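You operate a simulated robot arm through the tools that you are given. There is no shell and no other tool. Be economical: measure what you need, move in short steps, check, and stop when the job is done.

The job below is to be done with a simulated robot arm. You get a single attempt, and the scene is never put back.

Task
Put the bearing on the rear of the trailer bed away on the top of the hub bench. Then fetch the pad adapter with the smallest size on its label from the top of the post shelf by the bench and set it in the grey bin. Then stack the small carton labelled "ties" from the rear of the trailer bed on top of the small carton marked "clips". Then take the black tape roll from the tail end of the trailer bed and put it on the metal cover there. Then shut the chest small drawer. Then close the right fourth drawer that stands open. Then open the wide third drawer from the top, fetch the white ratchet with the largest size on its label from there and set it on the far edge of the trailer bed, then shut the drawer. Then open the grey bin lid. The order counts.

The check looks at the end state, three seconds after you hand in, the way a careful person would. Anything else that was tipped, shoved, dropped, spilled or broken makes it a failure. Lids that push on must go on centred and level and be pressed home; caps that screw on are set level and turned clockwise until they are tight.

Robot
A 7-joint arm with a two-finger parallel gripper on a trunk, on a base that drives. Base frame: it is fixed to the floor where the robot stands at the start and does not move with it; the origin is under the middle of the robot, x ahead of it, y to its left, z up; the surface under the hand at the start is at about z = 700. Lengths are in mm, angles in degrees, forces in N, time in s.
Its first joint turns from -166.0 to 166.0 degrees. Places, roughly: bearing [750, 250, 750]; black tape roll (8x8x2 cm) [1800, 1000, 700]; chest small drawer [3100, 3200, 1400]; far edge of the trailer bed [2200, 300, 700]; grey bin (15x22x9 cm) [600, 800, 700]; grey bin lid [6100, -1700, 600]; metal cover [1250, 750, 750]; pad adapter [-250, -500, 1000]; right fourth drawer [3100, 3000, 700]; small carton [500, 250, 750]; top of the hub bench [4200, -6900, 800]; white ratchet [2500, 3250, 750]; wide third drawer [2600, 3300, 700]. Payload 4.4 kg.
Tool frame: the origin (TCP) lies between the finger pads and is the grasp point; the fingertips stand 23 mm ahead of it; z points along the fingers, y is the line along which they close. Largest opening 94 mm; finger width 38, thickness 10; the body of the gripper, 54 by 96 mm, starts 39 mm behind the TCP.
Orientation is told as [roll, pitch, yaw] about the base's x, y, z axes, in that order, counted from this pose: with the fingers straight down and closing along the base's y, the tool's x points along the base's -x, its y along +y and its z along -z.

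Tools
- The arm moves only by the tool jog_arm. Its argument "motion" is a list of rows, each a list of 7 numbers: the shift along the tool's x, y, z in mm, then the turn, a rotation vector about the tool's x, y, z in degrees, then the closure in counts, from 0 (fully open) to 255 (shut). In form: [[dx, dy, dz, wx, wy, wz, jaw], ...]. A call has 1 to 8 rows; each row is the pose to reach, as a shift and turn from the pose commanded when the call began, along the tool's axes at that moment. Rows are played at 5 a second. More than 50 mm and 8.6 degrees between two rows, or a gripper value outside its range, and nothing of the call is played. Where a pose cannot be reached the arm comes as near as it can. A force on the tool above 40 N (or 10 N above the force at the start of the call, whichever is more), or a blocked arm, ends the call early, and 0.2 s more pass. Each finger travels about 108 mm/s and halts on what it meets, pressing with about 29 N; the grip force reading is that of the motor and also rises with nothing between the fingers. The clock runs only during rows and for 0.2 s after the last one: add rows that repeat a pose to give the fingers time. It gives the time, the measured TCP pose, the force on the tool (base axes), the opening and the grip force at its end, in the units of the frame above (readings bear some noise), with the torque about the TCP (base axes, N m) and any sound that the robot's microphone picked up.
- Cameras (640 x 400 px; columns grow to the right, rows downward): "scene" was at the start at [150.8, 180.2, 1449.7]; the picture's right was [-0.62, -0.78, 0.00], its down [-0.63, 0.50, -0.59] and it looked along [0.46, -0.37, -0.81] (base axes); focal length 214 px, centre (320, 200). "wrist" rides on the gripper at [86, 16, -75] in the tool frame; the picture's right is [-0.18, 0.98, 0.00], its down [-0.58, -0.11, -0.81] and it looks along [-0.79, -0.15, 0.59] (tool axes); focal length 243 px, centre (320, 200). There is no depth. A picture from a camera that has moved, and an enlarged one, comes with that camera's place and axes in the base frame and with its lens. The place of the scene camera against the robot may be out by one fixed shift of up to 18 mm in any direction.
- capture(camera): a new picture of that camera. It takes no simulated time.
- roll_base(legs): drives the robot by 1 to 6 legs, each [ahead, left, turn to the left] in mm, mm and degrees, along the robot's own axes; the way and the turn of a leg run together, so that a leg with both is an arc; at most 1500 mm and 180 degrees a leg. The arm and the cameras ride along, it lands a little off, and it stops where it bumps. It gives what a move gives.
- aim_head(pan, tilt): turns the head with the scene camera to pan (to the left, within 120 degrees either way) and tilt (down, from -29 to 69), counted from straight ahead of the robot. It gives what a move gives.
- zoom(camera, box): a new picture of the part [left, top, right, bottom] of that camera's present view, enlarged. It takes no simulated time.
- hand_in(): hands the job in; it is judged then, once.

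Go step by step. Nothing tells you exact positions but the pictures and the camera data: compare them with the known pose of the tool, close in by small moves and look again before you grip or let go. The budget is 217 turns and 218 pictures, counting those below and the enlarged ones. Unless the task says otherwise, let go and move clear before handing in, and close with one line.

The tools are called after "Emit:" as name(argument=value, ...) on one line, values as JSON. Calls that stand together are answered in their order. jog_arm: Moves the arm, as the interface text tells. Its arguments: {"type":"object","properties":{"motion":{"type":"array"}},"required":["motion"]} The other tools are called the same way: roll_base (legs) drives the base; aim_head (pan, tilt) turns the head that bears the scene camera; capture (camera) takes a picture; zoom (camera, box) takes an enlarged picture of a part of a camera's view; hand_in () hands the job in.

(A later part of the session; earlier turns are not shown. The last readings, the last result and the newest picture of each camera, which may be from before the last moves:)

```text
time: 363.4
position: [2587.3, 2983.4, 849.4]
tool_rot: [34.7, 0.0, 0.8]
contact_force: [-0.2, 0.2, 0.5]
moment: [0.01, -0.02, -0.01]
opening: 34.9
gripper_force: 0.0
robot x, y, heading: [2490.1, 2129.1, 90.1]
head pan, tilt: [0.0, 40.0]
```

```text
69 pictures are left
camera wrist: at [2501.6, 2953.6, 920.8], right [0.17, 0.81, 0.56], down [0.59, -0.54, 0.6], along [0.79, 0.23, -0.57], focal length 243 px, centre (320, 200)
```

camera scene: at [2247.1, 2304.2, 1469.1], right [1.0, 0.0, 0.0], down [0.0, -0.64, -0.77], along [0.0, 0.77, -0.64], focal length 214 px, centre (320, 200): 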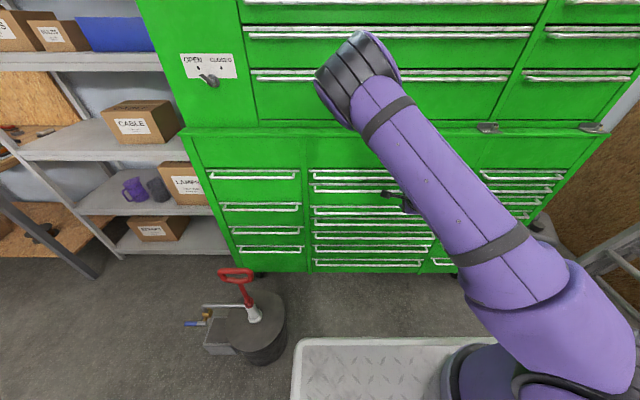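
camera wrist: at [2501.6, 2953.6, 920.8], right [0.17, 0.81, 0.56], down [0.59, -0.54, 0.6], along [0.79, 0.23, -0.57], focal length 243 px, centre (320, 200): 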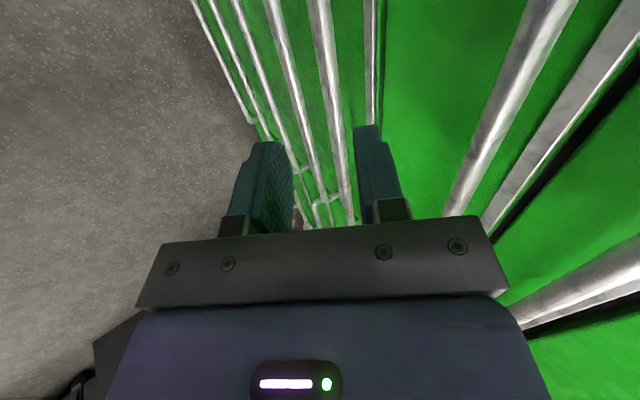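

The tool axis lines up with the third bar with a small offset. I'll shift 6 mm, narrow the fingers and approach most of the way.

Emit:
jog_arm(motion=[[0, 6, 20, 0, 0, 0, 178], [0, 6, 40, 0, 0, 0, 178], [0, 6, 65, 0, 0, 0, 178]])

Emit:
capture(camera="wrist")

```text
time: 364.2
position: [2586.2, 3026.3, 800.0]
tool_rot: [34.8, 0.0, 0.8]
contact_force: [-0.9, 0.0, 0.5]
moment: [-0.02, 0.0, -0.02]
opening: 28.2
gripper_force: 0.0
robot x, y, heading: [2487.0, 2129.4, 90.0]
head pan, tilt: [0.0, 40.0]
```

```text
68 pictures are left
camera wrist: at [2500.9, 2995.8, 871.4], right [0.17, 0.81, 0.56], down [0.59, -0.54, 0.6], along [0.79, 0.23, -0.57], focal length 243 px, centre (320, 200)
```

wrist: 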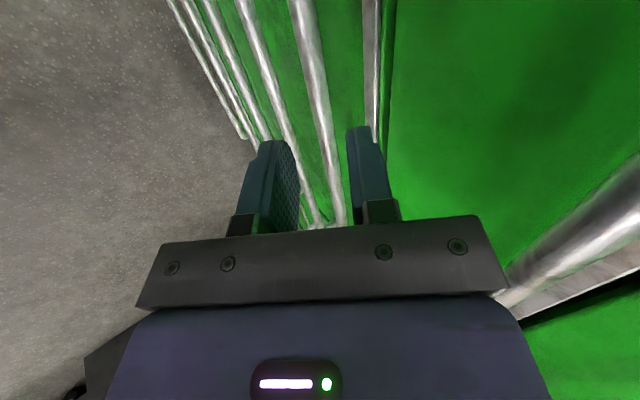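

Emit:
jog_arm(motion=[[0, 0, 15, 0, 0, 0, 178], [0, 0, 30, 0, 0, 0, 178], [0, 1, 42, 0, 0, 0, 178]])

Emit:
capture(camera="wrist")

```text
time: 365.0
position: [2587.3, 3051.4, 767.9]
tool_rot: [34.8, 0.0, 0.8]
contact_force: [-0.6, -0.1, 0.3]
moment: [0.01, -0.02, -0.02]
opening: 28.6
gripper_force: 0.1
robot x, y, heading: [2487.1, 2128.3, 89.8]
head pan, tilt: [0.0, 40.0]
```

```text
67 pictures are left
camera wrist: at [2501.5, 3020.0, 837.6], right [0.17, 0.81, 0.56], down [0.59, -0.54, 0.6], along [0.79, 0.23, -0.57], focal length 243 px, centre (320, 200)
```

wrist: 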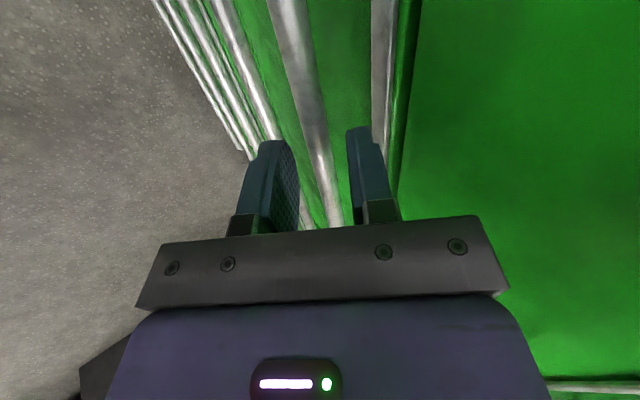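

Emit:
jog_arm(motion=[[0, 0, 8, 0, 0, 0, 178], [0, 0, 15, 0, 0, 0, 178], [0, 0, 15, 0, 0, 0, 220], [0, 0, 15, 0, 0, 0, 240], [0, 0, 15, 0, 0, 0, 240]])

Emit:
capture(camera="wrist")

```text
time: 366.2
position: [2587.8, 3059.4, 754.5]
tool_rot: [34.6, 0.0, 0.7]
contact_force: [-1.8, -4.7, -4.8]
moment: [-0.07, 1.07, -1.49]
opening: 13.3
gripper_force: 45.3
robot x, y, heading: [2488.9, 2125.3, 90.2]
head pan, tilt: [0.0, 40.0]
```

```text
66 pictures are left
camera wrist: at [2501.2, 3028.6, 824.6], right [0.17, 0.81, 0.56], down [0.59, -0.54, 0.6], along [0.79, 0.22, -0.57], focal length 243 px, centre (320, 200)
```

wrist: 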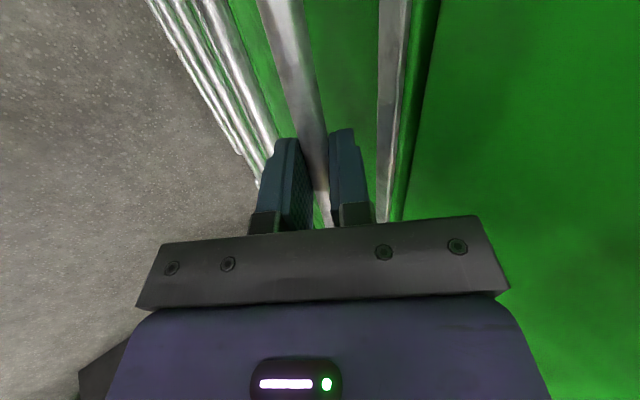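

The bar is gripped. I'll pull the drawer out with the arm.

Emit:
jog_arm(motion=[[0, -20, -14, 0, 0, 0, 240], [0, -49, -34, 0, 0, 0, 240], [0, -82, -57, 0, 0, 0, 240], [0, -115, -80, 0, 0, 0, 240], [0, -148, -103, 0, 0, 0, 240], [0, -181, -126, 0, 0, 0, 240], [0, -205, -142, 0, 0, 0, 240]])

```text
time: 367.8
position: [2586.5, 2831.6, 755.1]
tool_rot: [34.9, 0.3, 0.9]
contact_force: [-4.6, 3.4, -2.3]
moment: [-0.13, -0.21, -2.32]
opening: 13.1
gripper_force: 45.4
robot x, y, heading: [2492.3, 2127.9, 90.3]
head pan, tilt: [0.0, 40.0]
stopped in row 7: the force on the tool passed its limit at 42 N (the readings are from after the stop); the commanded pose is now the measured one
```

It pulled 228 mm and then met a resistance. I'll look.

Emit:
aim_head(pan=-15, tilt=50)

Emit:
capture(camera="scene")

Emit:
capture(camera="wrist")

```text
time: 368.5
position: [2587.3, 2830.3, 755.2]
tool_rot: [34.8, 0.3, 1.0]
contact_force: [-6.5, 2.6, 2.0]
moment: [0.02, 1.08, -1.39]
opening: 13.3
gripper_force: 45.0
robot x, y, heading: [2491.2, 2129.7, 90.1]
head pan, tilt: [-15.0, 50.0]
```

```text
65 pictures are left
camera scene: at [2266.3, 2293.6, 1454.9], right [0.97, -0.26, 0.0], down [-0.2, -0.74, -0.64], along [0.16, 0.62, -0.77], focal length 214 px, centre (320, 200)
```

scene: 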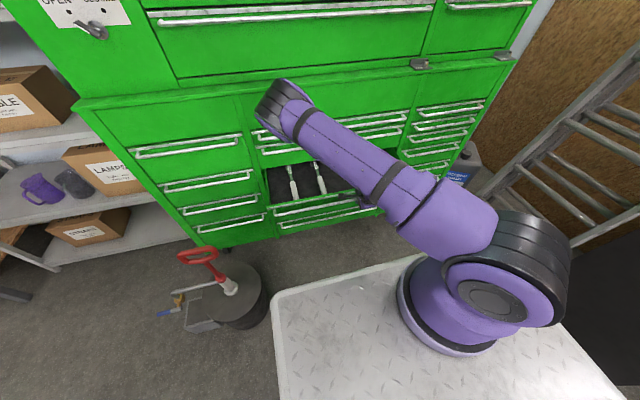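

```text
64 pictures are left
camera wrist: at [2501.3, 2799.1, 825.2], right [0.17, 0.81, 0.56], down [0.59, -0.54, 0.6], along [0.79, 0.23, -0.57], focal length 243 px, centre (320, 200)
```

wrist: 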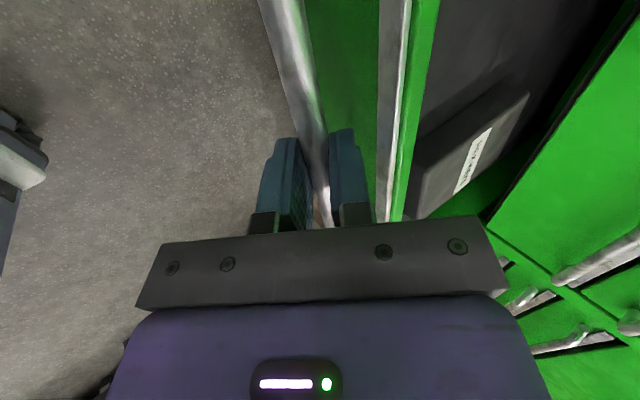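

Emit:
zoom(camera="scene", box=[250, 140, 400, 235])

```text
4.21 times, centred on (325, 188) of scene
camera zoom: at [2266.3, 2293.6, 1454.9], right [0.97, -0.26, 0.0], down [-0.2, -0.74, -0.64], along [0.16, 0.62, -0.77], focal length 903 px, centre (299, 253)
```

zoom: 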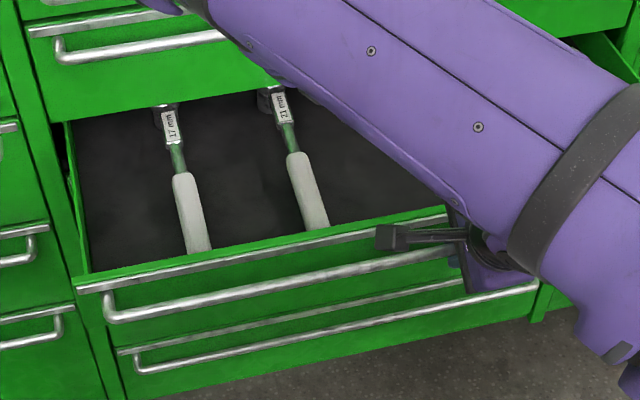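

The drawer is open enough: ratchets marked 17 mm and 21 mm are visible, with more hidden behind my arm. I'll release the bar, raise the hand clear and view the whole drawer.

Emit:
jog_arm(motion=[[0, 0, 0, 0, 0, 0, 190], [0, 0, 0, 0, 0, 0, 170], [0, 0, -25, 0, 0, 0, 170], [0, 0, -60, 0, 0, 0, 170], [0, 15, -105, 0, 0, 0, 170], [0, 35, -150, 0, 0, 0, 170], [-30, 55, -185, 0, 0, 0, 170], [-60, 75, -215, 0, 0, 0, 170]])

Emit:
jog_arm(motion=[[-35, 15, -20, 4, 0, 0, 100], [-75, 30, -40, 8.5, 0, 0, 50], [-115, 40, -60, 17, 0, 0, 0], [-155, 50, -80, 25, 0, 0, 0], [-195, 50, -90, 34, 0, 0, 0]])

Emit:
capture(camera="scene")

```text
refused: row 7 steps farther than a row can; nothing moved
```

```text
refused: row 5 steps farther than a row can; nothing moved
```

```text
62 pictures are left
camera scene: at [2266.3, 2293.6, 1454.9], right [0.97, -0.26, 0.0], down [-0.2, -0.74, -0.64], along [0.16, 0.62, -0.77], focal length 214 px, centre (320, 200)
```

scene: 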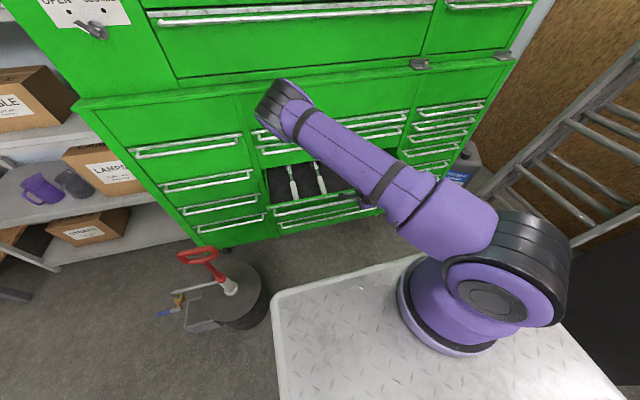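

Emit:
jog_arm(motion=[[0, 0, 0, 0, 0, 0, 190], [0, 0, 0, 0, 0, 0, 170], [0, 0, -40, 0, 0, 0, 170], [0, 0, -85, 0, 0, 0, 170], [0, 0, -130, 0, 0, 0, 170], [0, 0, -170, 8.5, 0, 0, 170], [0, 0, -200, 17, 0, 0, 170], [0, 0, -230, 25, 0, 0, 100]])

Emit:
jog_arm(motion=[[0, 0, -20, 8, 0, 0, 50], [0, 0, -50, 10, 0, 0, 0]])

Emit:
jog_arm(motion=[[-30, 0, 0, 0, 0, -8.5, 0], [-60, 0, 0, 0, 0, -17, 0], [-90, 0, 0, 0, 0, -25.5, 0], [-110, 0, 0, 0, 0, -34, 0], [-130, 0, 0, 0, 0, -42.5, 0], [-150, 0, 0, 0, 0, -51, 0], [-170, 0, 0, 0, 0, -59.5, 0], [-190, 0, 0, 0, 0, -68, 0]])

Emit:
jog_arm(motion=[[0, 0, 0, 0, 0, -8.5, 0], [0, 0, 0, 0, 0, -17, 0], [0, 0, 0, 0, 0, -22, 0]])

Emit:
capture(camera="scene")

```text
time: 370.3
position: [2591.5, 2720.5, 940.7]
tool_rot: [9.7, 0.2, 1.1]
contact_force: [0.4, 0.4, 0.0]
moment: [0.01, -0.01, -0.01]
opening: 57.3
gripper_force: 0.0
out of reach, approached as far as the arm can: row 5, 6, 7, 8
robot x, y, heading: [2490.8, 2128.3, 89.8]
head pan, tilt: [-15.0, 50.0]
```

```text
time: 370.9
position: [2593.4, 2712.8, 990.9]
tool_rot: [-0.2, 0.2, 1.2]
contact_force: [-0.1, 0.9, -0.5]
moment: [-0.05, 0.01, 0.0]
opening: 93.8
gripper_force: 0.0
robot x, y, heading: [2491.4, 2130.4, 90.3]
head pan, tilt: [-15.0, 50.0]
```

```text
time: 372.7
position: [2782.4, 2716.6, 989.6]
tool_rot: [0.1, 0.3, 69.3]
contact_force: [-0.8, -0.1, -0.7]
moment: [-0.03, -0.01, 0.01]
opening: 94.1
gripper_force: 0.0
robot x, y, heading: [2486.5, 2127.4, 90.0]
head pan, tilt: [-15.0, 50.0]
```

```text
time: 373.5
position: [2783.0, 2716.6, 989.9]
tool_rot: [0.2, 0.3, 91.2]
contact_force: [-0.3, 0.3, -0.7]
moment: [0.03, 0.01, 0.0]
opening: 93.7
gripper_force: 0.0
robot x, y, heading: [2485.2, 2126.5, 90.3]
head pan, tilt: [-15.0, 50.0]
```

```text
61 pictures are left
camera scene: at [2266.5, 2293.6, 1454.8], right [0.97, -0.26, 0.0], down [-0.2, -0.74, -0.64], along [0.17, 0.62, -0.77], focal length 214 px, centre (320, 200)
```

scene: 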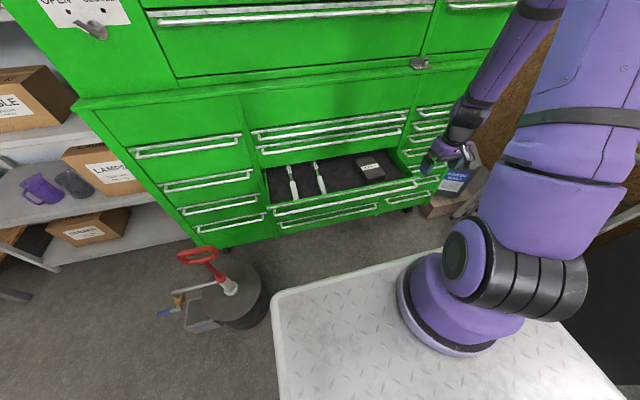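

Emit:
zoom(camera="scene", box=[255, 130, 425, 230])

Emit:
capture(camera="wrist")

```text
3.76 times, centred on (340, 180) of scene
camera zoom: at [2266.5, 2293.6, 1454.8], right [0.97, -0.26, 0.0], down [-0.2, -0.74, -0.64], along [0.17, 0.62, -0.77], focal length 807 px, centre (245, 275)
```

zoom: 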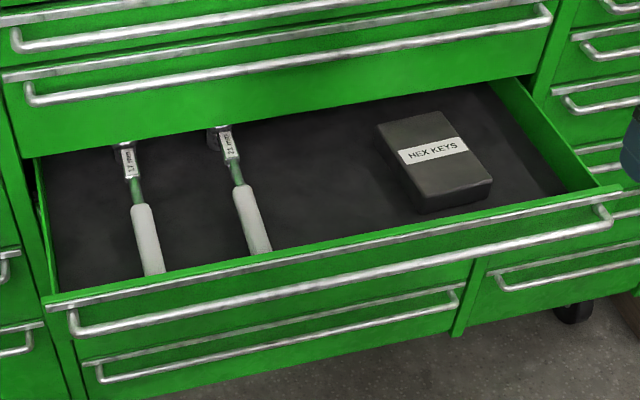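

```text
59 pictures are left
camera wrist: at [2769.2, 2629.8, 1064.7], right [-0.99, 0.16, 0.0], down [0.1, 0.59, 0.8], along [0.13, 0.79, -0.6], focal length 243 px, centre (320, 200)
```

wrist: 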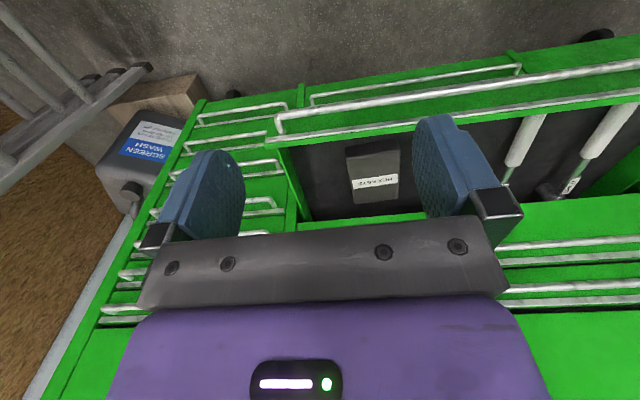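

Two ratchets: 17 mm and 21 mm, so the 21 mm one is the largest. Its handle is near [2458, 2960] and lies along y. I'll move over it and look.

Emit:
jog_arm(motion=[[-28, 37, 8, 0, 0, 0, 60], [-56, 75, 16, 0, 0, 0, 60], [-84, 112, 24, 0, 0, 0, 60], [-112, 149, 32, 0, 0, 0, 60], [-140, 187, 40, 0, 0, 0, 60], [-168, 224, 48, 0, 0, 0, 60], [-196, 262, 56, 0, 0, 0, 60], [-224, 299, 64, 0, 0, 0, 60]])

Emit:
jog_arm(motion=[[-20, 15, 40, 0, 0, 0, 60], [-20, 23, 75, 0, 0, 0, 60]])

Emit:
capture(camera="wrist")

```text
time: 375.3
position: [2479.8, 2935.3, 927.2]
tool_rot: [0.2, 0.2, 91.0]
contact_force: [0.8, -0.4, 0.3]
moment: [0.02, 0.01, 0.0]
opening: 72.1
gripper_force: 0.0
robot x, y, heading: [2489.2, 2128.4, 90.1]
head pan, tilt: [-15.0, 50.0]
```

```text
time: 375.9
position: [2455.5, 2953.7, 852.1]
tool_rot: [0.2, 0.2, 91.0]
contact_force: [0.5, 0.9, 0.6]
moment: [0.04, 0.01, 0.06]
opening: 72.0
gripper_force: 0.1
robot x, y, heading: [2490.0, 2126.3, 90.1]
head pan, tilt: [-15.0, 50.0]
```

```text
58 pictures are left
camera wrist: at [2441.9, 2867.5, 926.2], right [-0.99, 0.17, 0.0], down [0.1, 0.59, 0.8], along [0.13, 0.79, -0.59], focal length 243 px, centre (320, 200)
```

wrist: 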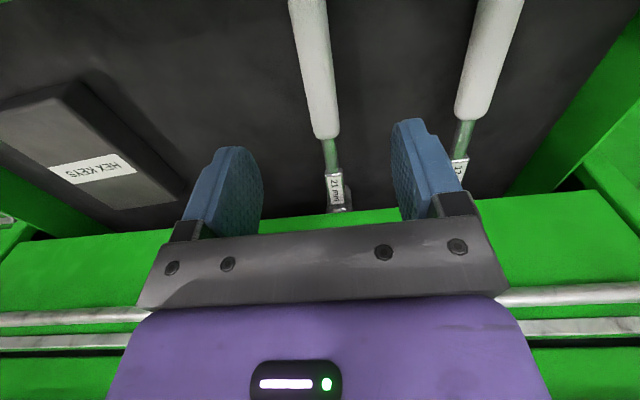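

The approach line meets the 21 mm handle centrally. I'll descend inside the drawer.

Emit:
jog_arm(motion=[[-12, 1, 40, 0, 0, 0, 70], [-12, 1, 80, 0, 0, 0, 70], [-12, 1, 100, 0, 0, 0, 70], [-12, 1, 106, 0, 0, 0, 70], [-12, 1, 112, 0, 0, 0, 70]])

Emit:
capture(camera="wrist")

Emit:
zoom(camera="scene", box=[255, 130, 425, 230])

```text
time: 377.1
position: [2454.0, 2965.5, 737.9]
tool_rot: [0.2, 0.4, 91.1]
contact_force: [-0.9, -0.4, -0.3]
moment: [-0.01, 0.02, 0.0]
opening: 68.5
gripper_force: 0.1
robot x, y, heading: [2493.7, 2131.5, 90.3]
head pan, tilt: [-15.0, 50.0]
```

```text
57 pictures are left
camera wrist: at [2440.2, 2878.3, 813.3], right [-0.99, 0.17, 0.0], down [0.1, 0.59, 0.8], along [0.13, 0.79, -0.6], focal length 243 px, centre (320, 200)
```

wrist: 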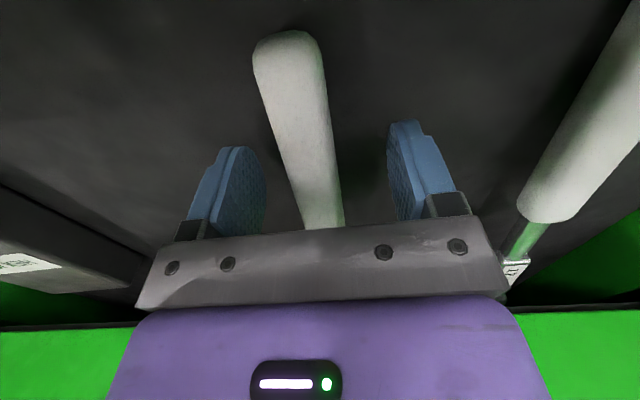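

```text
3.76 times, centred on (340, 180) of scene
camera zoom: at [2266.5, 2293.5, 1454.9], right [0.97, -0.26, 0.0], down [-0.2, -0.74, -0.64], along [0.17, 0.62, -0.77], focal length 807 px, centre (245, 275)
```

zoom: 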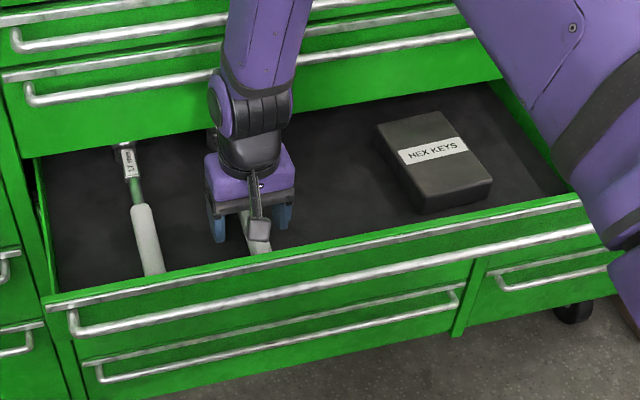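

The handle is 7 mm off to one side. I'll shift, lower slightly and close.

Emit:
jog_arm(motion=[[0, -7, 0, 0, 0, 0, 70], [0, -7, 3, 0, 0, 0, 70], [0, -7, 5, 0, 0, 0, 70], [0, -7, 5, 0, 0, 0, 150], [0, -7, 5, 0, 0, 0, 220], [0, -7, 5, 0, 0, 0, 240], [0, -7, 5, 0, 0, 0, 240]])

Emit:
jog_arm(motion=[[0, 0, -20, 0, 0, 0, 245], [0, 0, -60, 0, 0, 0, 245], [0, 0, -105, 0, 0, 0, 245], [0, 0, -140, 0, 0, 0, 245]])

Emit:
capture(camera="wrist")

```text
time: 378.7
position: [2462.3, 2964.3, 733.6]
tool_rot: [0.2, 0.2, 91.1]
contact_force: [0.4, 1.4, 2.1]
moment: [0.09, -0.09, -0.23]
opening: 26.1
gripper_force: 29.0
robot x, y, heading: [2489.7, 2130.9, 90.1]
head pan, tilt: [-15.0, 50.0]
```

```text
time: 379.7
position: [2462.4, 2966.2, 873.8]
tool_rot: [0.2, 0.2, 91.0]
contact_force: [0.5, -3.2, -8.4]
moment: [-1.49, 0.02, -0.04]
opening: 26.1
gripper_force: 29.2
robot x, y, heading: [2486.5, 2128.9, 90.2]
head pan, tilt: [-15.0, 50.0]
```

```text
55 pictures are left
camera wrist: at [2448.9, 2878.9, 949.1], right [-0.99, 0.17, 0.0], down [0.1, 0.59, 0.8], along [0.13, 0.79, -0.6], focal length 243 px, centre (320, 200)
```

wrist: 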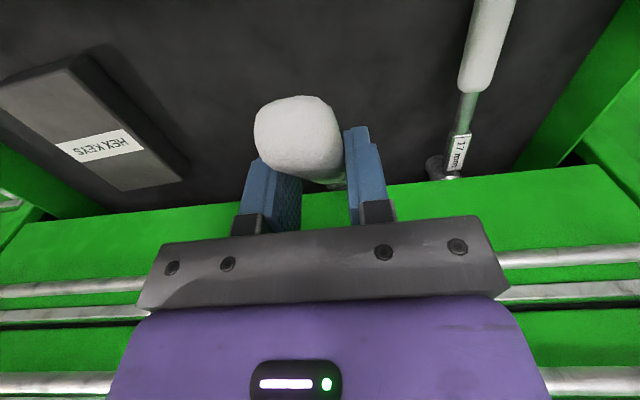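

The ratchet is lifted but tilted: its heavy head may be catching under the drawer above. I'll draw it straight back toward me to free it.

Emit:
jog_arm(motion=[[35, 0, 5, 0, 0, 0, 250], [75, 0, 5, 0, 0, 0, 250], [115, 0, 0, 0, 0, 0, 250], [155, 0, -5, 0, 0, 0, 250], [190, 0, -10, 0, 0, 0, 250]])

Emit:
capture(camera="scene")

Emit:
capture(camera="wrist")

```text
time: 380.9
position: [2466.3, 2776.7, 885.3]
tool_rot: [0.2, 0.3, 91.1]
contact_force: [0.4, -0.6, -3.5]
moment: [-0.2, -0.02, -0.02]
opening: 26.1
gripper_force: 29.3
robot x, y, heading: [2483.2, 2131.4, 90.1]
head pan, tilt: [-15.0, 50.0]
```

```text
54 pictures are left
camera scene: at [2266.5, 2293.9, 1454.8], right [0.97, -0.26, 0.0], down [-0.2, -0.74, -0.64], along [0.17, 0.62, -0.77], focal length 214 px, centre (320, 200)
```

scene: 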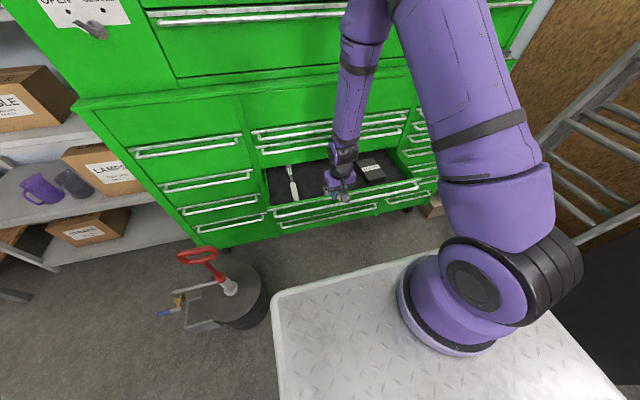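

```text
53 pictures are left
camera wrist: at [2452.1, 2689.9, 959.5], right [-0.99, 0.17, 0.0], down [0.1, 0.59, 0.8], along [0.13, 0.79, -0.6], focal length 243 px, centre (320, 200)
```

wrist: 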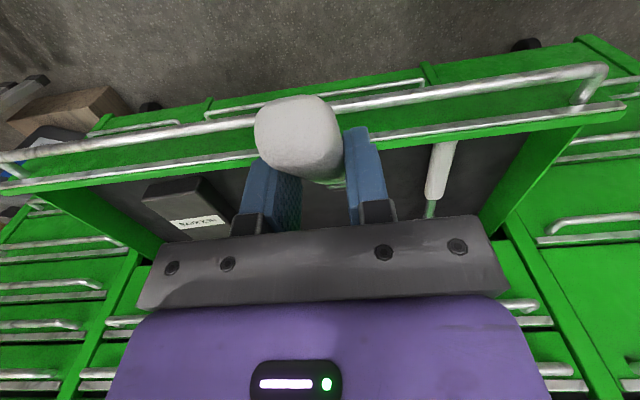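

The 21 mm ratchet is free and held, tilted about 30° head-down. I'll raise it and drive around the blue table to the far side of the trailer.

Emit:
jog_arm(motion=[[0, 0, -45, 0, 0, 0, 250], [0, 0, -90, 0, 0, 0, 250], [20, 0, -130, 0, 0, 0, 250], [45, 0, -165, 0, 0, 0, 250]])

Emit:
roll_base(legs=[[0, -700, 0], [-830, 0, 0]])

Emit:
aim_head(pan=120, tilt=30)

Emit:
capture(camera="scene")

Emit:
aim_head(pan=-120, tilt=25)

Emit:
capture(camera="scene")

```text
time: 381.9
position: [2467.6, 2732.9, 1049.0]
tool_rot: [0.2, 0.3, 91.0]
contact_force: [-0.6, 0.8, -4.5]
moment: [-0.25, -0.01, -0.01]
opening: 25.9
gripper_force: 28.8
robot x, y, heading: [2489.8, 2127.2, 90.3]
head pan, tilt: [-15.0, 50.0]
```

```text
time: 385.9
position: [3157.3, 2734.9, 1048.4]
tool_rot: [0.2, 0.4, 91.6]
contact_force: [-0.1, 0.3, -3.5]
moment: [-0.21, -0.03, -0.01]
opening: 25.6
gripper_force: 28.9
robot x, y, heading: [3183.1, 2132.2, 90.9]
head pan, tilt: [-15.0, 50.0]
stopped in leg 1: the robot was blocked; the commanded pose is now the measured one
```

```text
time: 388.1
position: [3158.2, 2734.9, 1049.3]
tool_rot: [0.2, 0.2, 91.6]
contact_force: [0.2, 0.7, -4.0]
moment: [-0.21, 0.0, 0.0]
opening: 25.8
gripper_force: 29.2
robot x, y, heading: [3186.0, 2132.3, 90.6]
head pan, tilt: [120.0, 30.0]
```

```text
52 pictures are left
camera scene: at [2863.2, 2174.6, 1484.4], right [-0.51, 0.86, 0.0], down [0.43, 0.25, -0.87], along [-0.75, -0.44, -0.5], focal length 214 px, centre (320, 200)
```

scene: 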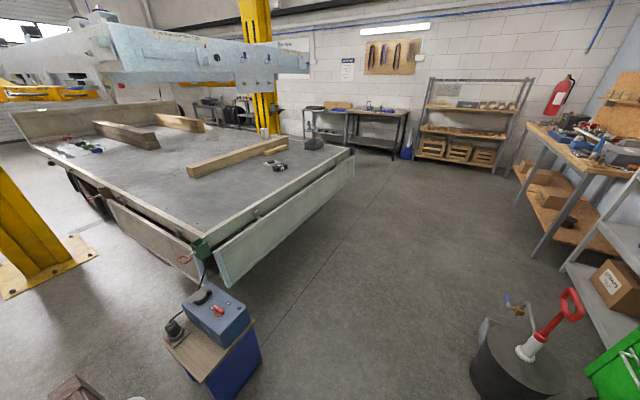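

```text
time: 391.4
position: [3157.7, 2735.7, 1048.7]
tool_rot: [0.2, 0.2, 91.6]
contact_force: [0.3, 0.0, -4.0]
moment: [-0.22, 0.03, 0.01]
opening: 25.7
gripper_force: 28.6
robot x, y, heading: [3183.1, 2131.2, 90.6]
head pan, tilt: [-120.0, 25.0]
```

```text
51 pictures are left
camera scene: at [3021.4, 2175.5, 1492.3], right [-0.49, -0.87, 0.0], down [-0.37, 0.21, -0.91], along [0.79, -0.44, -0.42], focal length 214 px, centre (320, 200)
```

scene: 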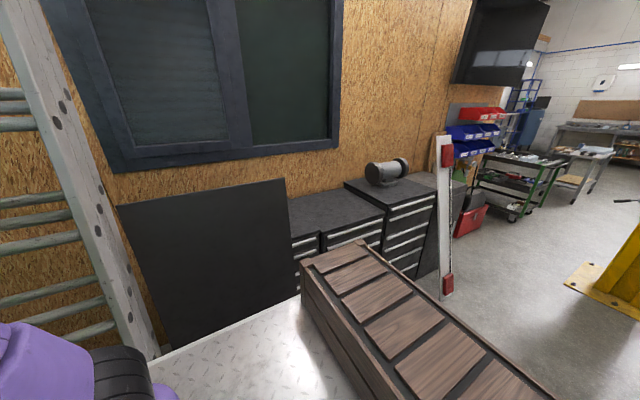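

I was blocked near the ladder at the right. I'll shift left a little, then back down along the corridor, and turn to face the trailer's far edge.

Emit:
roll_base(legs=[[0, 55, -0.7], [-1480, 0, 0], [0, 150, 0], [0, 0, 90]])

Emit:
aim_head(pan=10, tilt=40)

Emit:
capture(camera="scene")

```text
time: 404.1
position: [2379.5, 643.4, 1048.5]
tool_rot: [0.2, 0.2, -179.5]
contact_force: [-0.4, -0.3, -2.7]
moment: [-0.01, -0.22, 0.0]
opening: 25.9
gripper_force: 29.1
robot x, y, heading: [2981.7, 655.9, 179.6]
head pan, tilt: [-120.0, 25.0]
```

```text
time: 406.2
position: [2379.4, 643.4, 1049.2]
tool_rot: [0.2, 0.3, -179.5]
contact_force: [0.7, 0.0, -2.8]
moment: [-0.02, -0.23, 0.0]
opening: 25.7
gripper_force: 29.1
robot x, y, heading: [2985.0, 655.5, 179.6]
head pan, tilt: [10.0, 40.0]
```

```text
50 pictures are left
camera scene: at [2790.1, 400.1, 1469.0], right [-0.17, 0.99, 0.0], down [0.63, 0.11, -0.77], along [-0.76, -0.13, -0.64], focal length 214 px, centre (320, 200)
```

scene: 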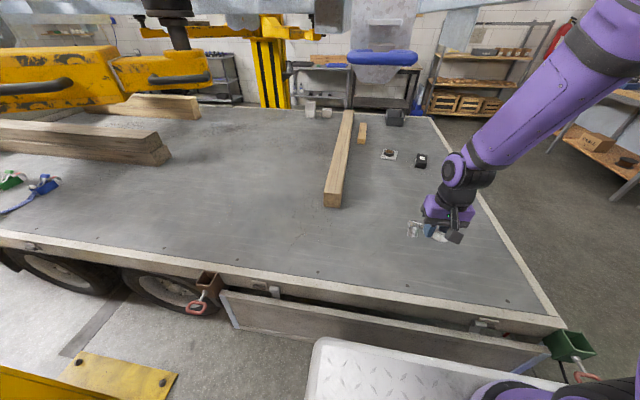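

The far edge is in front of me and clear of objects here. I'll shift left and forward a little, then level the ratchet by tilting the hand about 30°.

Emit:
roll_base(legs=[[0, 200, 0], [90, 0, 0]])

Emit:
jog_arm(motion=[[-12, 0, 20, 0, -7.5, 0, 250], [-25, 0, 45, 0, -15, 0, 250], [-37, 0, 70, 0, -22.5, 0, 250], [-50, 0, 95, 0, -30, 0, 250]])

Emit:
capture(camera="scene")

Emit:
capture(camera="wrist")

```text
time: 407.7
position: [2382.5, 505.3, 1048.2]
tool_rot: [-0.2, 0.6, 177.0]
contact_force: [0.3, 1.1, -3.8]
moment: [-0.01, -0.23, -0.01]
opening: 25.8
gripper_force: 28.5
robot x, y, heading: [2981.3, 485.4, 178.8]
head pan, tilt: [10.0, 40.0]
stopped in leg 1: the robot was blocked; the commanded pose is now the measured one
```

```text
time: 408.9
position: [2269.8, 557.8, 949.7]
tool_rot: [-0.7, -29.5, 173.0]
contact_force: [-5.2, -9.5, -2.9]
moment: [0.18, -0.53, 0.14]
opening: 25.6
gripper_force: 28.9
robot x, y, heading: [2925.4, 500.4, 174.5]
head pan, tilt: [10.0, 40.0]
stopped in row 4: the arm was blocked; the commanded pose is now the measured one
```

```text
49 pictures are left
camera scene: at [2705.2, 265.9, 1469.1], right [-0.08, 1.0, 0.0], down [0.65, 0.05, -0.76], along [-0.76, -0.06, -0.65], focal length 214 px, centre (320, 200)
```

scene: 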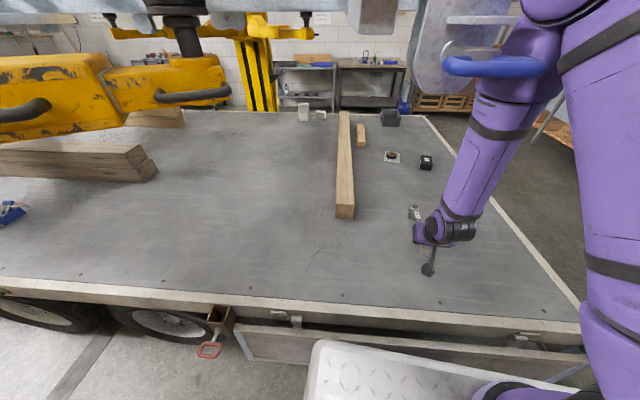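

```text
48 pictures are left
camera wrist: at [2379.0, 525.7, 971.2], right [-0.28, -0.96, 0.08], down [-0.1, 0.11, 0.99], along [-0.95, 0.27, -0.12], focal length 243 px, centre (320, 200)
```

wrist: 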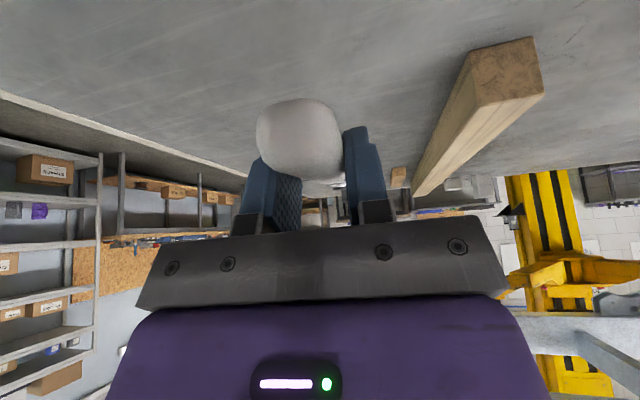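

My elbow met the blue bar of the truck chassis hanging overhead near [2437, 425, 1430]. I'll back away and shift right to work clear of it.

Emit:
roll_base(legs=[[-110, 0, 0], [0, -200, 0], [0, 0, 5]])

Emit:
capture(camera="scene")

```text
time: 409.7
position: [2307.4, 549.0, 958.1]
tool_rot: [-0.3, -30.3, 173.0]
contact_force: [-0.5, -0.2, -3.6]
moment: [-0.02, -0.36, 0.0]
opening: 26.1
gripper_force: 29.0
robot x, y, heading: [2962.5, 494.0, 175.7]
head pan, tilt: [10.0, 40.0]
stopped in leg 1: the robot was blocked; the commanded pose is now the measured one
```

```text
47 pictures are left
camera scene: at [2751.4, 255.1, 1469.8], right [-0.09, 1.0, 0.0], down [0.64, 0.06, -0.77], along [-0.76, -0.07, -0.64], focal length 214 px, centre (320, 200)
```

scene: 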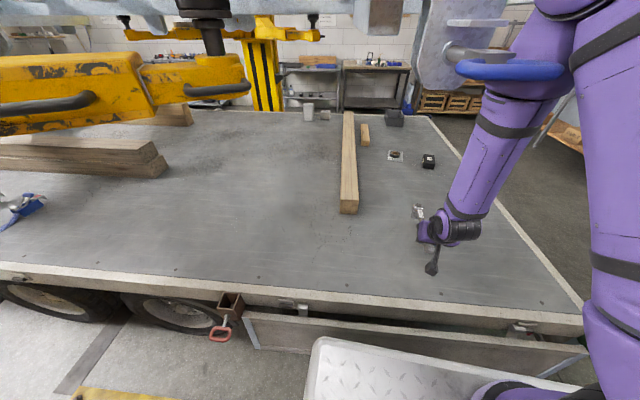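

Emit:
roll_base(legs=[[0, -150, 0]])

Emit:
capture(camera="scene")

```text
time: 411.1
position: [2318.6, 693.4, 955.9]
tool_rot: [-0.5, -30.1, 173.2]
contact_force: [0.3, -0.4, -4.1]
moment: [-0.05, -0.29, 0.01]
opening: 26.0
gripper_force: 29.1
robot x, y, heading: [2971.1, 642.6, 175.5]
head pan, tilt: [10.0, 40.0]
```

```text
46 pictures are left
camera scene: at [2762.6, 400.2, 1469.0], right [-0.1, 1.0, 0.0], down [0.64, 0.06, -0.77], along [-0.76, -0.07, -0.64], focal length 214 px, centre (320, 200)
```

scene: 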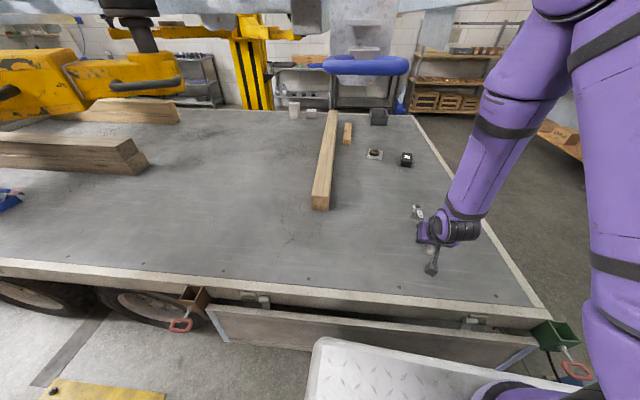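

I'm free of the bar. I'll lower the levelled ratchet toward the bed near the far edge, at about [2260, 650].

Emit:
jog_arm(motion=[[9, 8, 37, 0, 0, 0, 250], [18, 16, 75, 0, 0, 0, 250], [27, 24, 112, 0, 0, 0, 250], [36, 32, 150, 0, 0, 0, 250], [45, 40, 187, 0, 0, 0, 250]])

Emit:
zoom(camera="scene", box=[360, 170, 540, 310])

Emit:
capture(camera="wrist")

```text
time: 412.3
position: [2259.5, 660.8, 772.1]
tool_rot: [-0.5, -30.2, 173.3]
contact_force: [-0.1, -0.4, 3.9]
moment: [0.06, 1.07, -0.01]
opening: 25.6
gripper_force: 28.8
robot x, y, heading: [2972.4, 643.7, 175.9]
head pan, tilt: [10.0, 40.0]
```

```text
2.86 times, centred on (450, 240) of scene
camera zoom: at [2762.9, 400.2, 1469.0], right [-0.1, 1.0, 0.0], down [0.64, 0.06, -0.77], along [-0.76, -0.07, -0.64], focal length 613 px, centre (-51, 86)
```

zoom: 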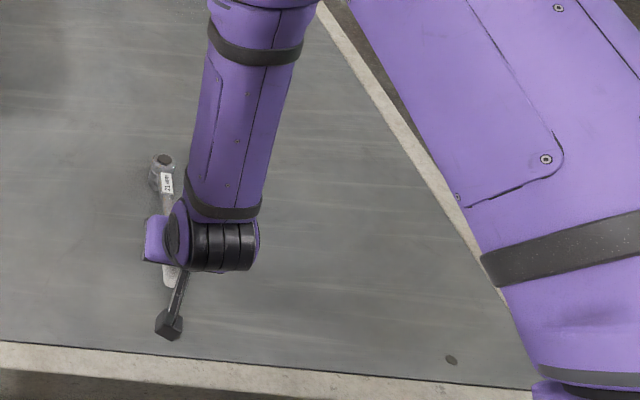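

```text
44 pictures are left
camera wrist: at [2369.2, 631.1, 792.0], right [-0.28, -0.96, 0.09], down [-0.08, 0.11, 0.99], along [-0.96, 0.27, -0.11], focal length 243 px, centre (320, 200)
```

wrist: 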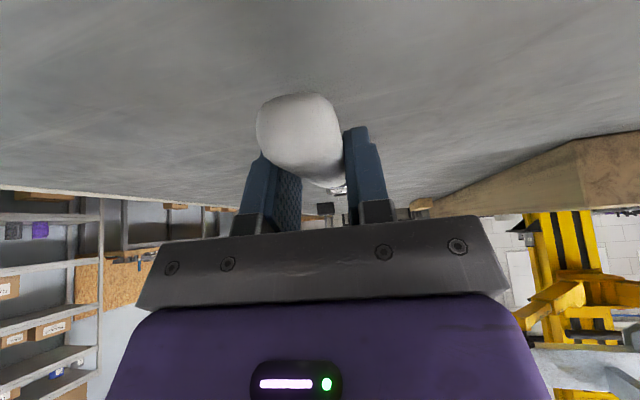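

The head already touches the bed. I'll keep lowering so it pivots level in the grip.

Emit:
jog_arm(motion=[[5, 0, 8.6, 0, 0, 0, 250], [10, 0, 17.3, 0, 0, 0, 250], [15, 0, 26, 0, 0, 0, 250], [19, 0, 33, 0, 0, 0, 250], [22, 0, 38, 0, 0, 0, 250]])

Emit:
capture(camera="wrist")

```text
time: 413.5
position: [2259.8, 662.0, 731.1]
tool_rot: [-0.6, -30.5, 173.3]
contact_force: [11.3, 0.0, 25.4]
moment: [-0.34, -0.2, -0.21]
opening: 25.7
gripper_force: 29.1
robot x, y, heading: [2971.8, 647.0, 175.7]
head pan, tilt: [10.0, 40.0]
stopped in row 5: the force on the tool passed its limit at 51 N (the readings are from after the stop); the commanded pose is now the measured one
```

```text
43 pictures are left
camera wrist: at [2370.0, 631.4, 751.9], right [-0.28, -0.96, 0.09], down [-0.08, 0.11, 0.99], along [-0.96, 0.27, -0.11], focal length 243 px, centre (320, 200)
```

wrist: 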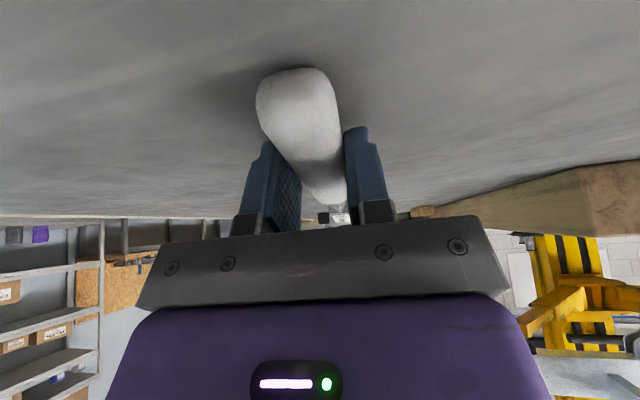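

The ratchet now lies level on the bed. I'll release and withdraw along the tool axis.

Emit:
jog_arm(motion=[[-1, 0, -2, 0, 0, 0, 200], [-1, 0, -2, 0, 0, 0, 130], [-1, 0, -2, 0, 0, 0, 100], [-5, 0, -35, 0, 0, 0, 100], [-15, 0, -75, 0, 0, 0, 100], [-30, 0, -115, 0, 0, 0, 100], [-45, 0, -155, 0, 0, 0, 150], [-60, 0, -195, 0, 0, 0, 255]])

Emit:
capture(camera="wrist")

Emit:
zoom(camera="scene", box=[340, 170, 540, 310])

```text
time: 415.3
position: [2305.6, 654.0, 928.6]
tool_rot: [-0.5, -30.3, 173.2]
contact_force: [-0.5, -0.6, 0.0]
moment: [0.01, -0.03, 0.03]
opening: 0.1
gripper_force: 28.8
robot x, y, heading: [2970.5, 643.3, 175.5]
head pan, tilt: [10.0, 40.0]
```

```text
42 pictures are left
camera wrist: at [2416.2, 623.4, 949.1], right [-0.28, -0.96, 0.09], down [-0.08, 0.11, 0.99], along [-0.96, 0.27, -0.11], focal length 243 px, centre (320, 200)
```

wrist: 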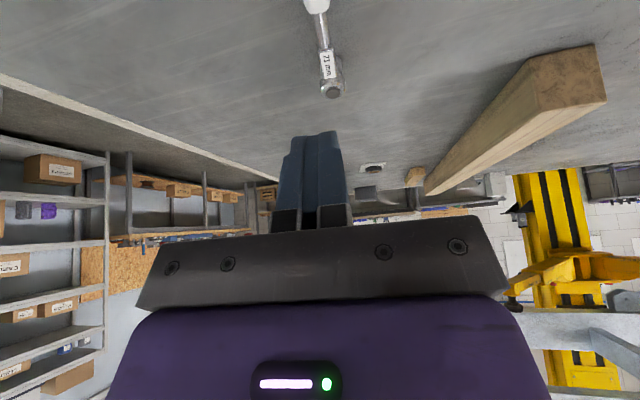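

```text
2.86 times, centred on (440, 240) of scene
camera zoom: at [2762.0, 400.1, 1468.9], right [-0.1, 1.0, 0.0], down [0.64, 0.06, -0.77], along [-0.76, -0.07, -0.64], focal length 613 px, centre (-23, 86)
```

zoom: 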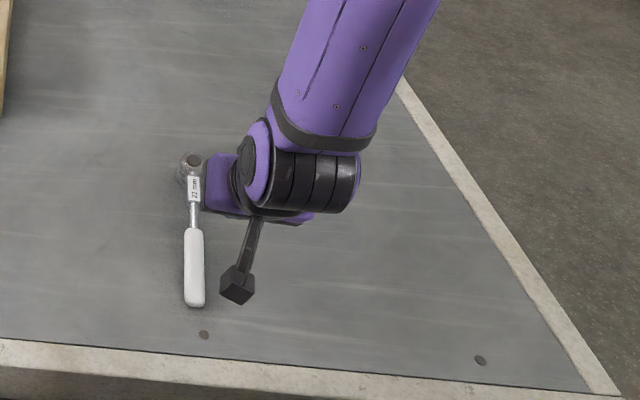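

The 21 mm ratchet lies flat near the far edge, around y ≈ 670. The named spot is nearer y ≈ 300, so I'll nudge it along the edge by sliding it sideways with closed fingertips. First I'll place the fingers beside it.

Emit:
jog_arm(motion=[[-17, -12, 40, 0, 0, 0, 255], [-35, -24, 79, 0, 0, 0, 255], [-52, -36, 119, 0, 0, 0, 255], [-70, -48, 158, 0, 0, 0, 255], [-87, -60, 198, 0, 0, 0, 255]])

Emit:
capture(camera="wrist")

Emit:
zoom(camera="scene", box=[340, 150, 540, 310])

```text
time: 416.5
position: [2139.0, 735.8, 801.7]
tool_rot: [-0.6, -30.4, 173.2]
contact_force: [-0.1, -0.5, 1.0]
moment: [-0.01, -0.01, 0.0]
opening: 0.0
gripper_force: 29.1
robot x, y, heading: [2970.6, 646.4, 175.5]
head pan, tilt: [10.0, 40.0]
```

```text
40 pictures are left
camera wrist: at [2248.4, 705.6, 822.3], right [-0.28, -0.96, 0.09], down [-0.08, 0.11, 0.99], along [-0.96, 0.27, -0.11], focal length 243 px, centre (320, 200)
```

wrist: 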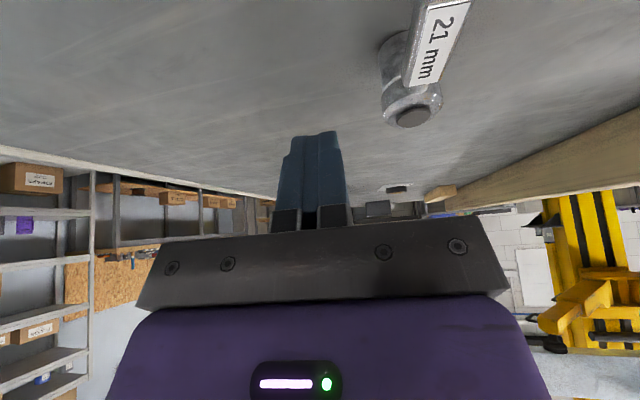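

```text
2.50 times, centred on (440, 230) of scene
camera zoom: at [2763.4, 399.8, 1469.0], right [-0.1, 1.0, 0.0], down [0.64, 0.06, -0.77], along [-0.76, -0.07, -0.64], focal length 536 px, centre (20, 125)
```

zoom: 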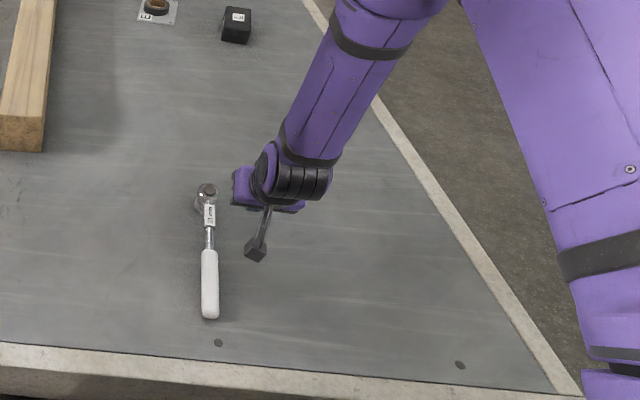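

The ratchet runs from its head at [2031, 684] to its handle end at [2299, 640]. I'll lower the fingertips beside its balance point and push it gently toward -y.

Emit:
jog_arm(motion=[[11, 0, 37, 0, 0, 0, 255], [22, 0, 73, 0, 0, 0, 255], [22, 25, 73, 0, 0, 0, 255], [22, 50, 73, 0, 0, 0, 255], [22, 75, 73, 0, 0, 0, 255], [22, 100, 73, 0, 0, 0, 255], [22, 125, 73, 0, 0, 0, 255], [22, 150, 73, 0, 0, 0, 255]])

Emit:
capture(camera="scene")

```text
time: 417.8
position: [2110.8, 659.2, 729.6]
tool_rot: [-0.7, -30.4, 173.3]
contact_force: [5.7, 6.7, 16.0]
moment: [-0.42, -1.92, 0.88]
opening: 0.0
gripper_force: 29.2
robot x, y, heading: [2970.7, 642.8, 175.6]
head pan, tilt: [10.0, 40.0]
stopped in row 6: the force on the tool passed its limit at 55 N (the readings are from after the stop); the commanded pose is now the measured one
```

```text
38 pictures are left
camera scene: at [2763.3, 401.1, 1469.2], right [-0.09, 1.0, 0.0], down [0.64, 0.06, -0.77], along [-0.76, -0.07, -0.64], focal length 214 px, centre (320, 200)
```

scene: 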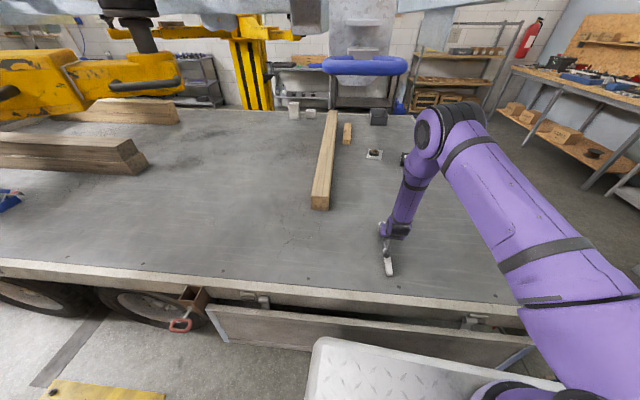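

The finger edge was scraping the bed. I'll rise 7 mm and continue the gentle push.

Emit:
jog_arm(motion=[[-3.5, 0, -6, 0, 0, 0, 255], [-3.5, 20, -6, 0, 0, 0, 255], [-3.5, 40, -6, 0, 0, 0, 255], [-3.5, 60, -6, 0, 0, 0, 255], [-3.5, 80, -6, 0, 0, 0, 255], [-3.5, 100, -6, 0, 0, 0, 255], [-3.5, 120, -6, 0, 0, 0, 255], [-3.5, 140, -6, 0, 0, 0, 255]])

Emit:
zoom(camera="scene", box=[300, 150, 500, 310])

```text
time: 419.6
position: [2094.1, 516.9, 734.7]
tool_rot: [-0.5, -30.4, 173.3]
contact_force: [0.4, 6.3, 17.0]
moment: [-0.13, 0.23, 0.04]
opening: 0.3
gripper_force: 28.6
robot x, y, heading: [2971.0, 640.8, 175.5]
head pan, tilt: [10.0, 40.0]
```

```text
2.50 times, centred on (400, 230) of scene
camera zoom: at [2763.2, 401.1, 1469.2], right [-0.09, 1.0, 0.0], down [0.64, 0.06, -0.77], along [-0.76, -0.07, -0.64], focal length 536 px, centre (120, 125)
```

zoom: 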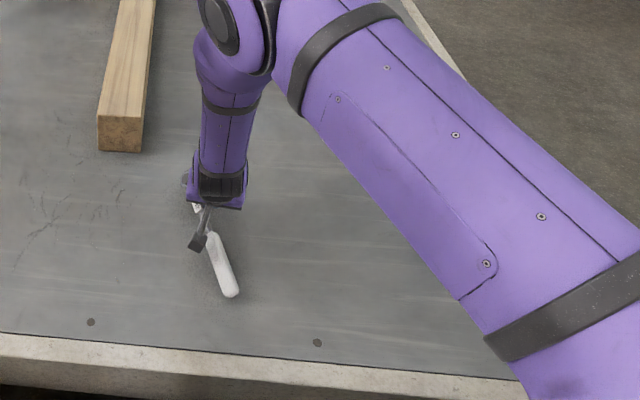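

It has slid to about y 500 near the far edge. I'll withdraw the hand clear and look.

Emit:
jog_arm(motion=[[-3, -15, -5, 0, 0, 0, 255], [-23, -30, -40, 0, 0, 0, 255], [-40, -35, -83, 0, 0, 0, 255], [-30, -40, -130, 0, 0, 0, 255], [-20, -45, -177, 0, 0, 0, 255], [-10, -50, -224, 0, 0, 0, 255], [0, -55, -271, 0, 0, 0, 255]])

Emit:
capture(camera="scene")

```text
time: 421.2
position: [2235.5, 554.1, 968.6]
tool_rot: [-0.6, -30.4, 173.2]
contact_force: [0.0, -0.2, -0.5]
moment: [0.01, -0.05, -0.02]
opening: 0.2
gripper_force: 29.3
robot x, y, heading: [2972.8, 644.2, 175.8]
head pan, tilt: [10.0, 40.0]
```

```text
36 pictures are left
camera scene: at [2761.7, 400.5, 1468.9], right [-0.1, 1.0, 0.0], down [0.64, 0.06, -0.77], along [-0.76, -0.07, -0.64], focal length 214 px, centre (320, 200)
```

scene: 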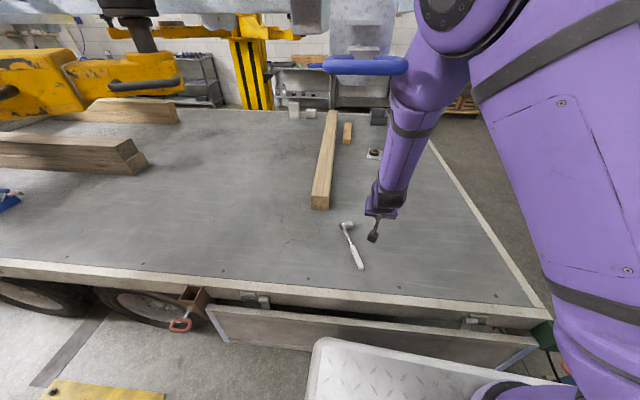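

The ratchet lies on the bed near the far edge. Now I'll retract and drive back around to the chest to shut the drawer.

Emit:
jog_arm(motion=[[12, -25, -32, 0, 0, 0, 255], [25, -50, -62, 0, 0, 0, 255], [40, -75, -92, 0, 0, 0, 255], [60, -95, -125, 0, 0, 0, 255]])

Emit:
roll_base(legs=[[0, 0, -85.6], [0, -150, 0], [1480, 0, 0], [0, 470, 0]])

Emit:
aim_head(pan=0, tilt=45)

Emit:
capture(camera="scene")

```text
time: 422.2
position: [2348.5, 628.6, 1048.4]
tool_rot: [-0.7, -30.4, 173.4]
contact_force: [-0.4, 0.7, -0.5]
moment: [0.04, -0.02, 0.0]
opening: 0.1
gripper_force: 29.2
out of reach, approached as far as the arm can: row 4
robot x, y, heading: [2974.0, 643.3, 175.6]
head pan, tilt: [10.0, 40.0]
```

```text
time: 436.6
position: [2590.7, 2744.8, 1048.8]
tool_rot: [-0.6, -30.2, 88.2]
contact_force: [-0.2, 0.1, -0.2]
moment: [0.0, 0.0, 0.01]
opening: 0.0
gripper_force: 28.4
robot x, y, heading: [2659.7, 2124.1, 90.1]
head pan, tilt: [10.0, 40.0]
```

```text
time: 437.3
position: [2590.3, 2743.7, 1047.5]
tool_rot: [-0.6, -30.2, 88.2]
contact_force: [0.0, 0.4, 0.9]
moment: [-0.02, 0.02, 0.0]
opening: 0.1
gripper_force: 28.6
robot x, y, heading: [2660.3, 2124.5, 90.3]
head pan, tilt: [0.0, 45.0]
```

```text
35 pictures are left
camera scene: at [2415.4, 2295.2, 1461.8], right [1.0, 0.0, 0.0], down [0.0, -0.71, -0.71], along [0.0, 0.71, -0.71], focal length 214 px, centre (320, 200)
```

scene: 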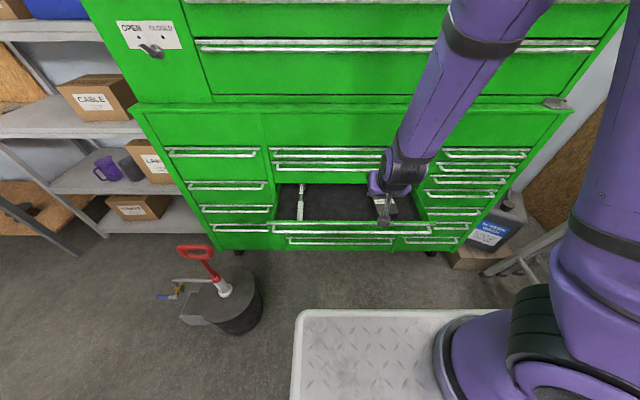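

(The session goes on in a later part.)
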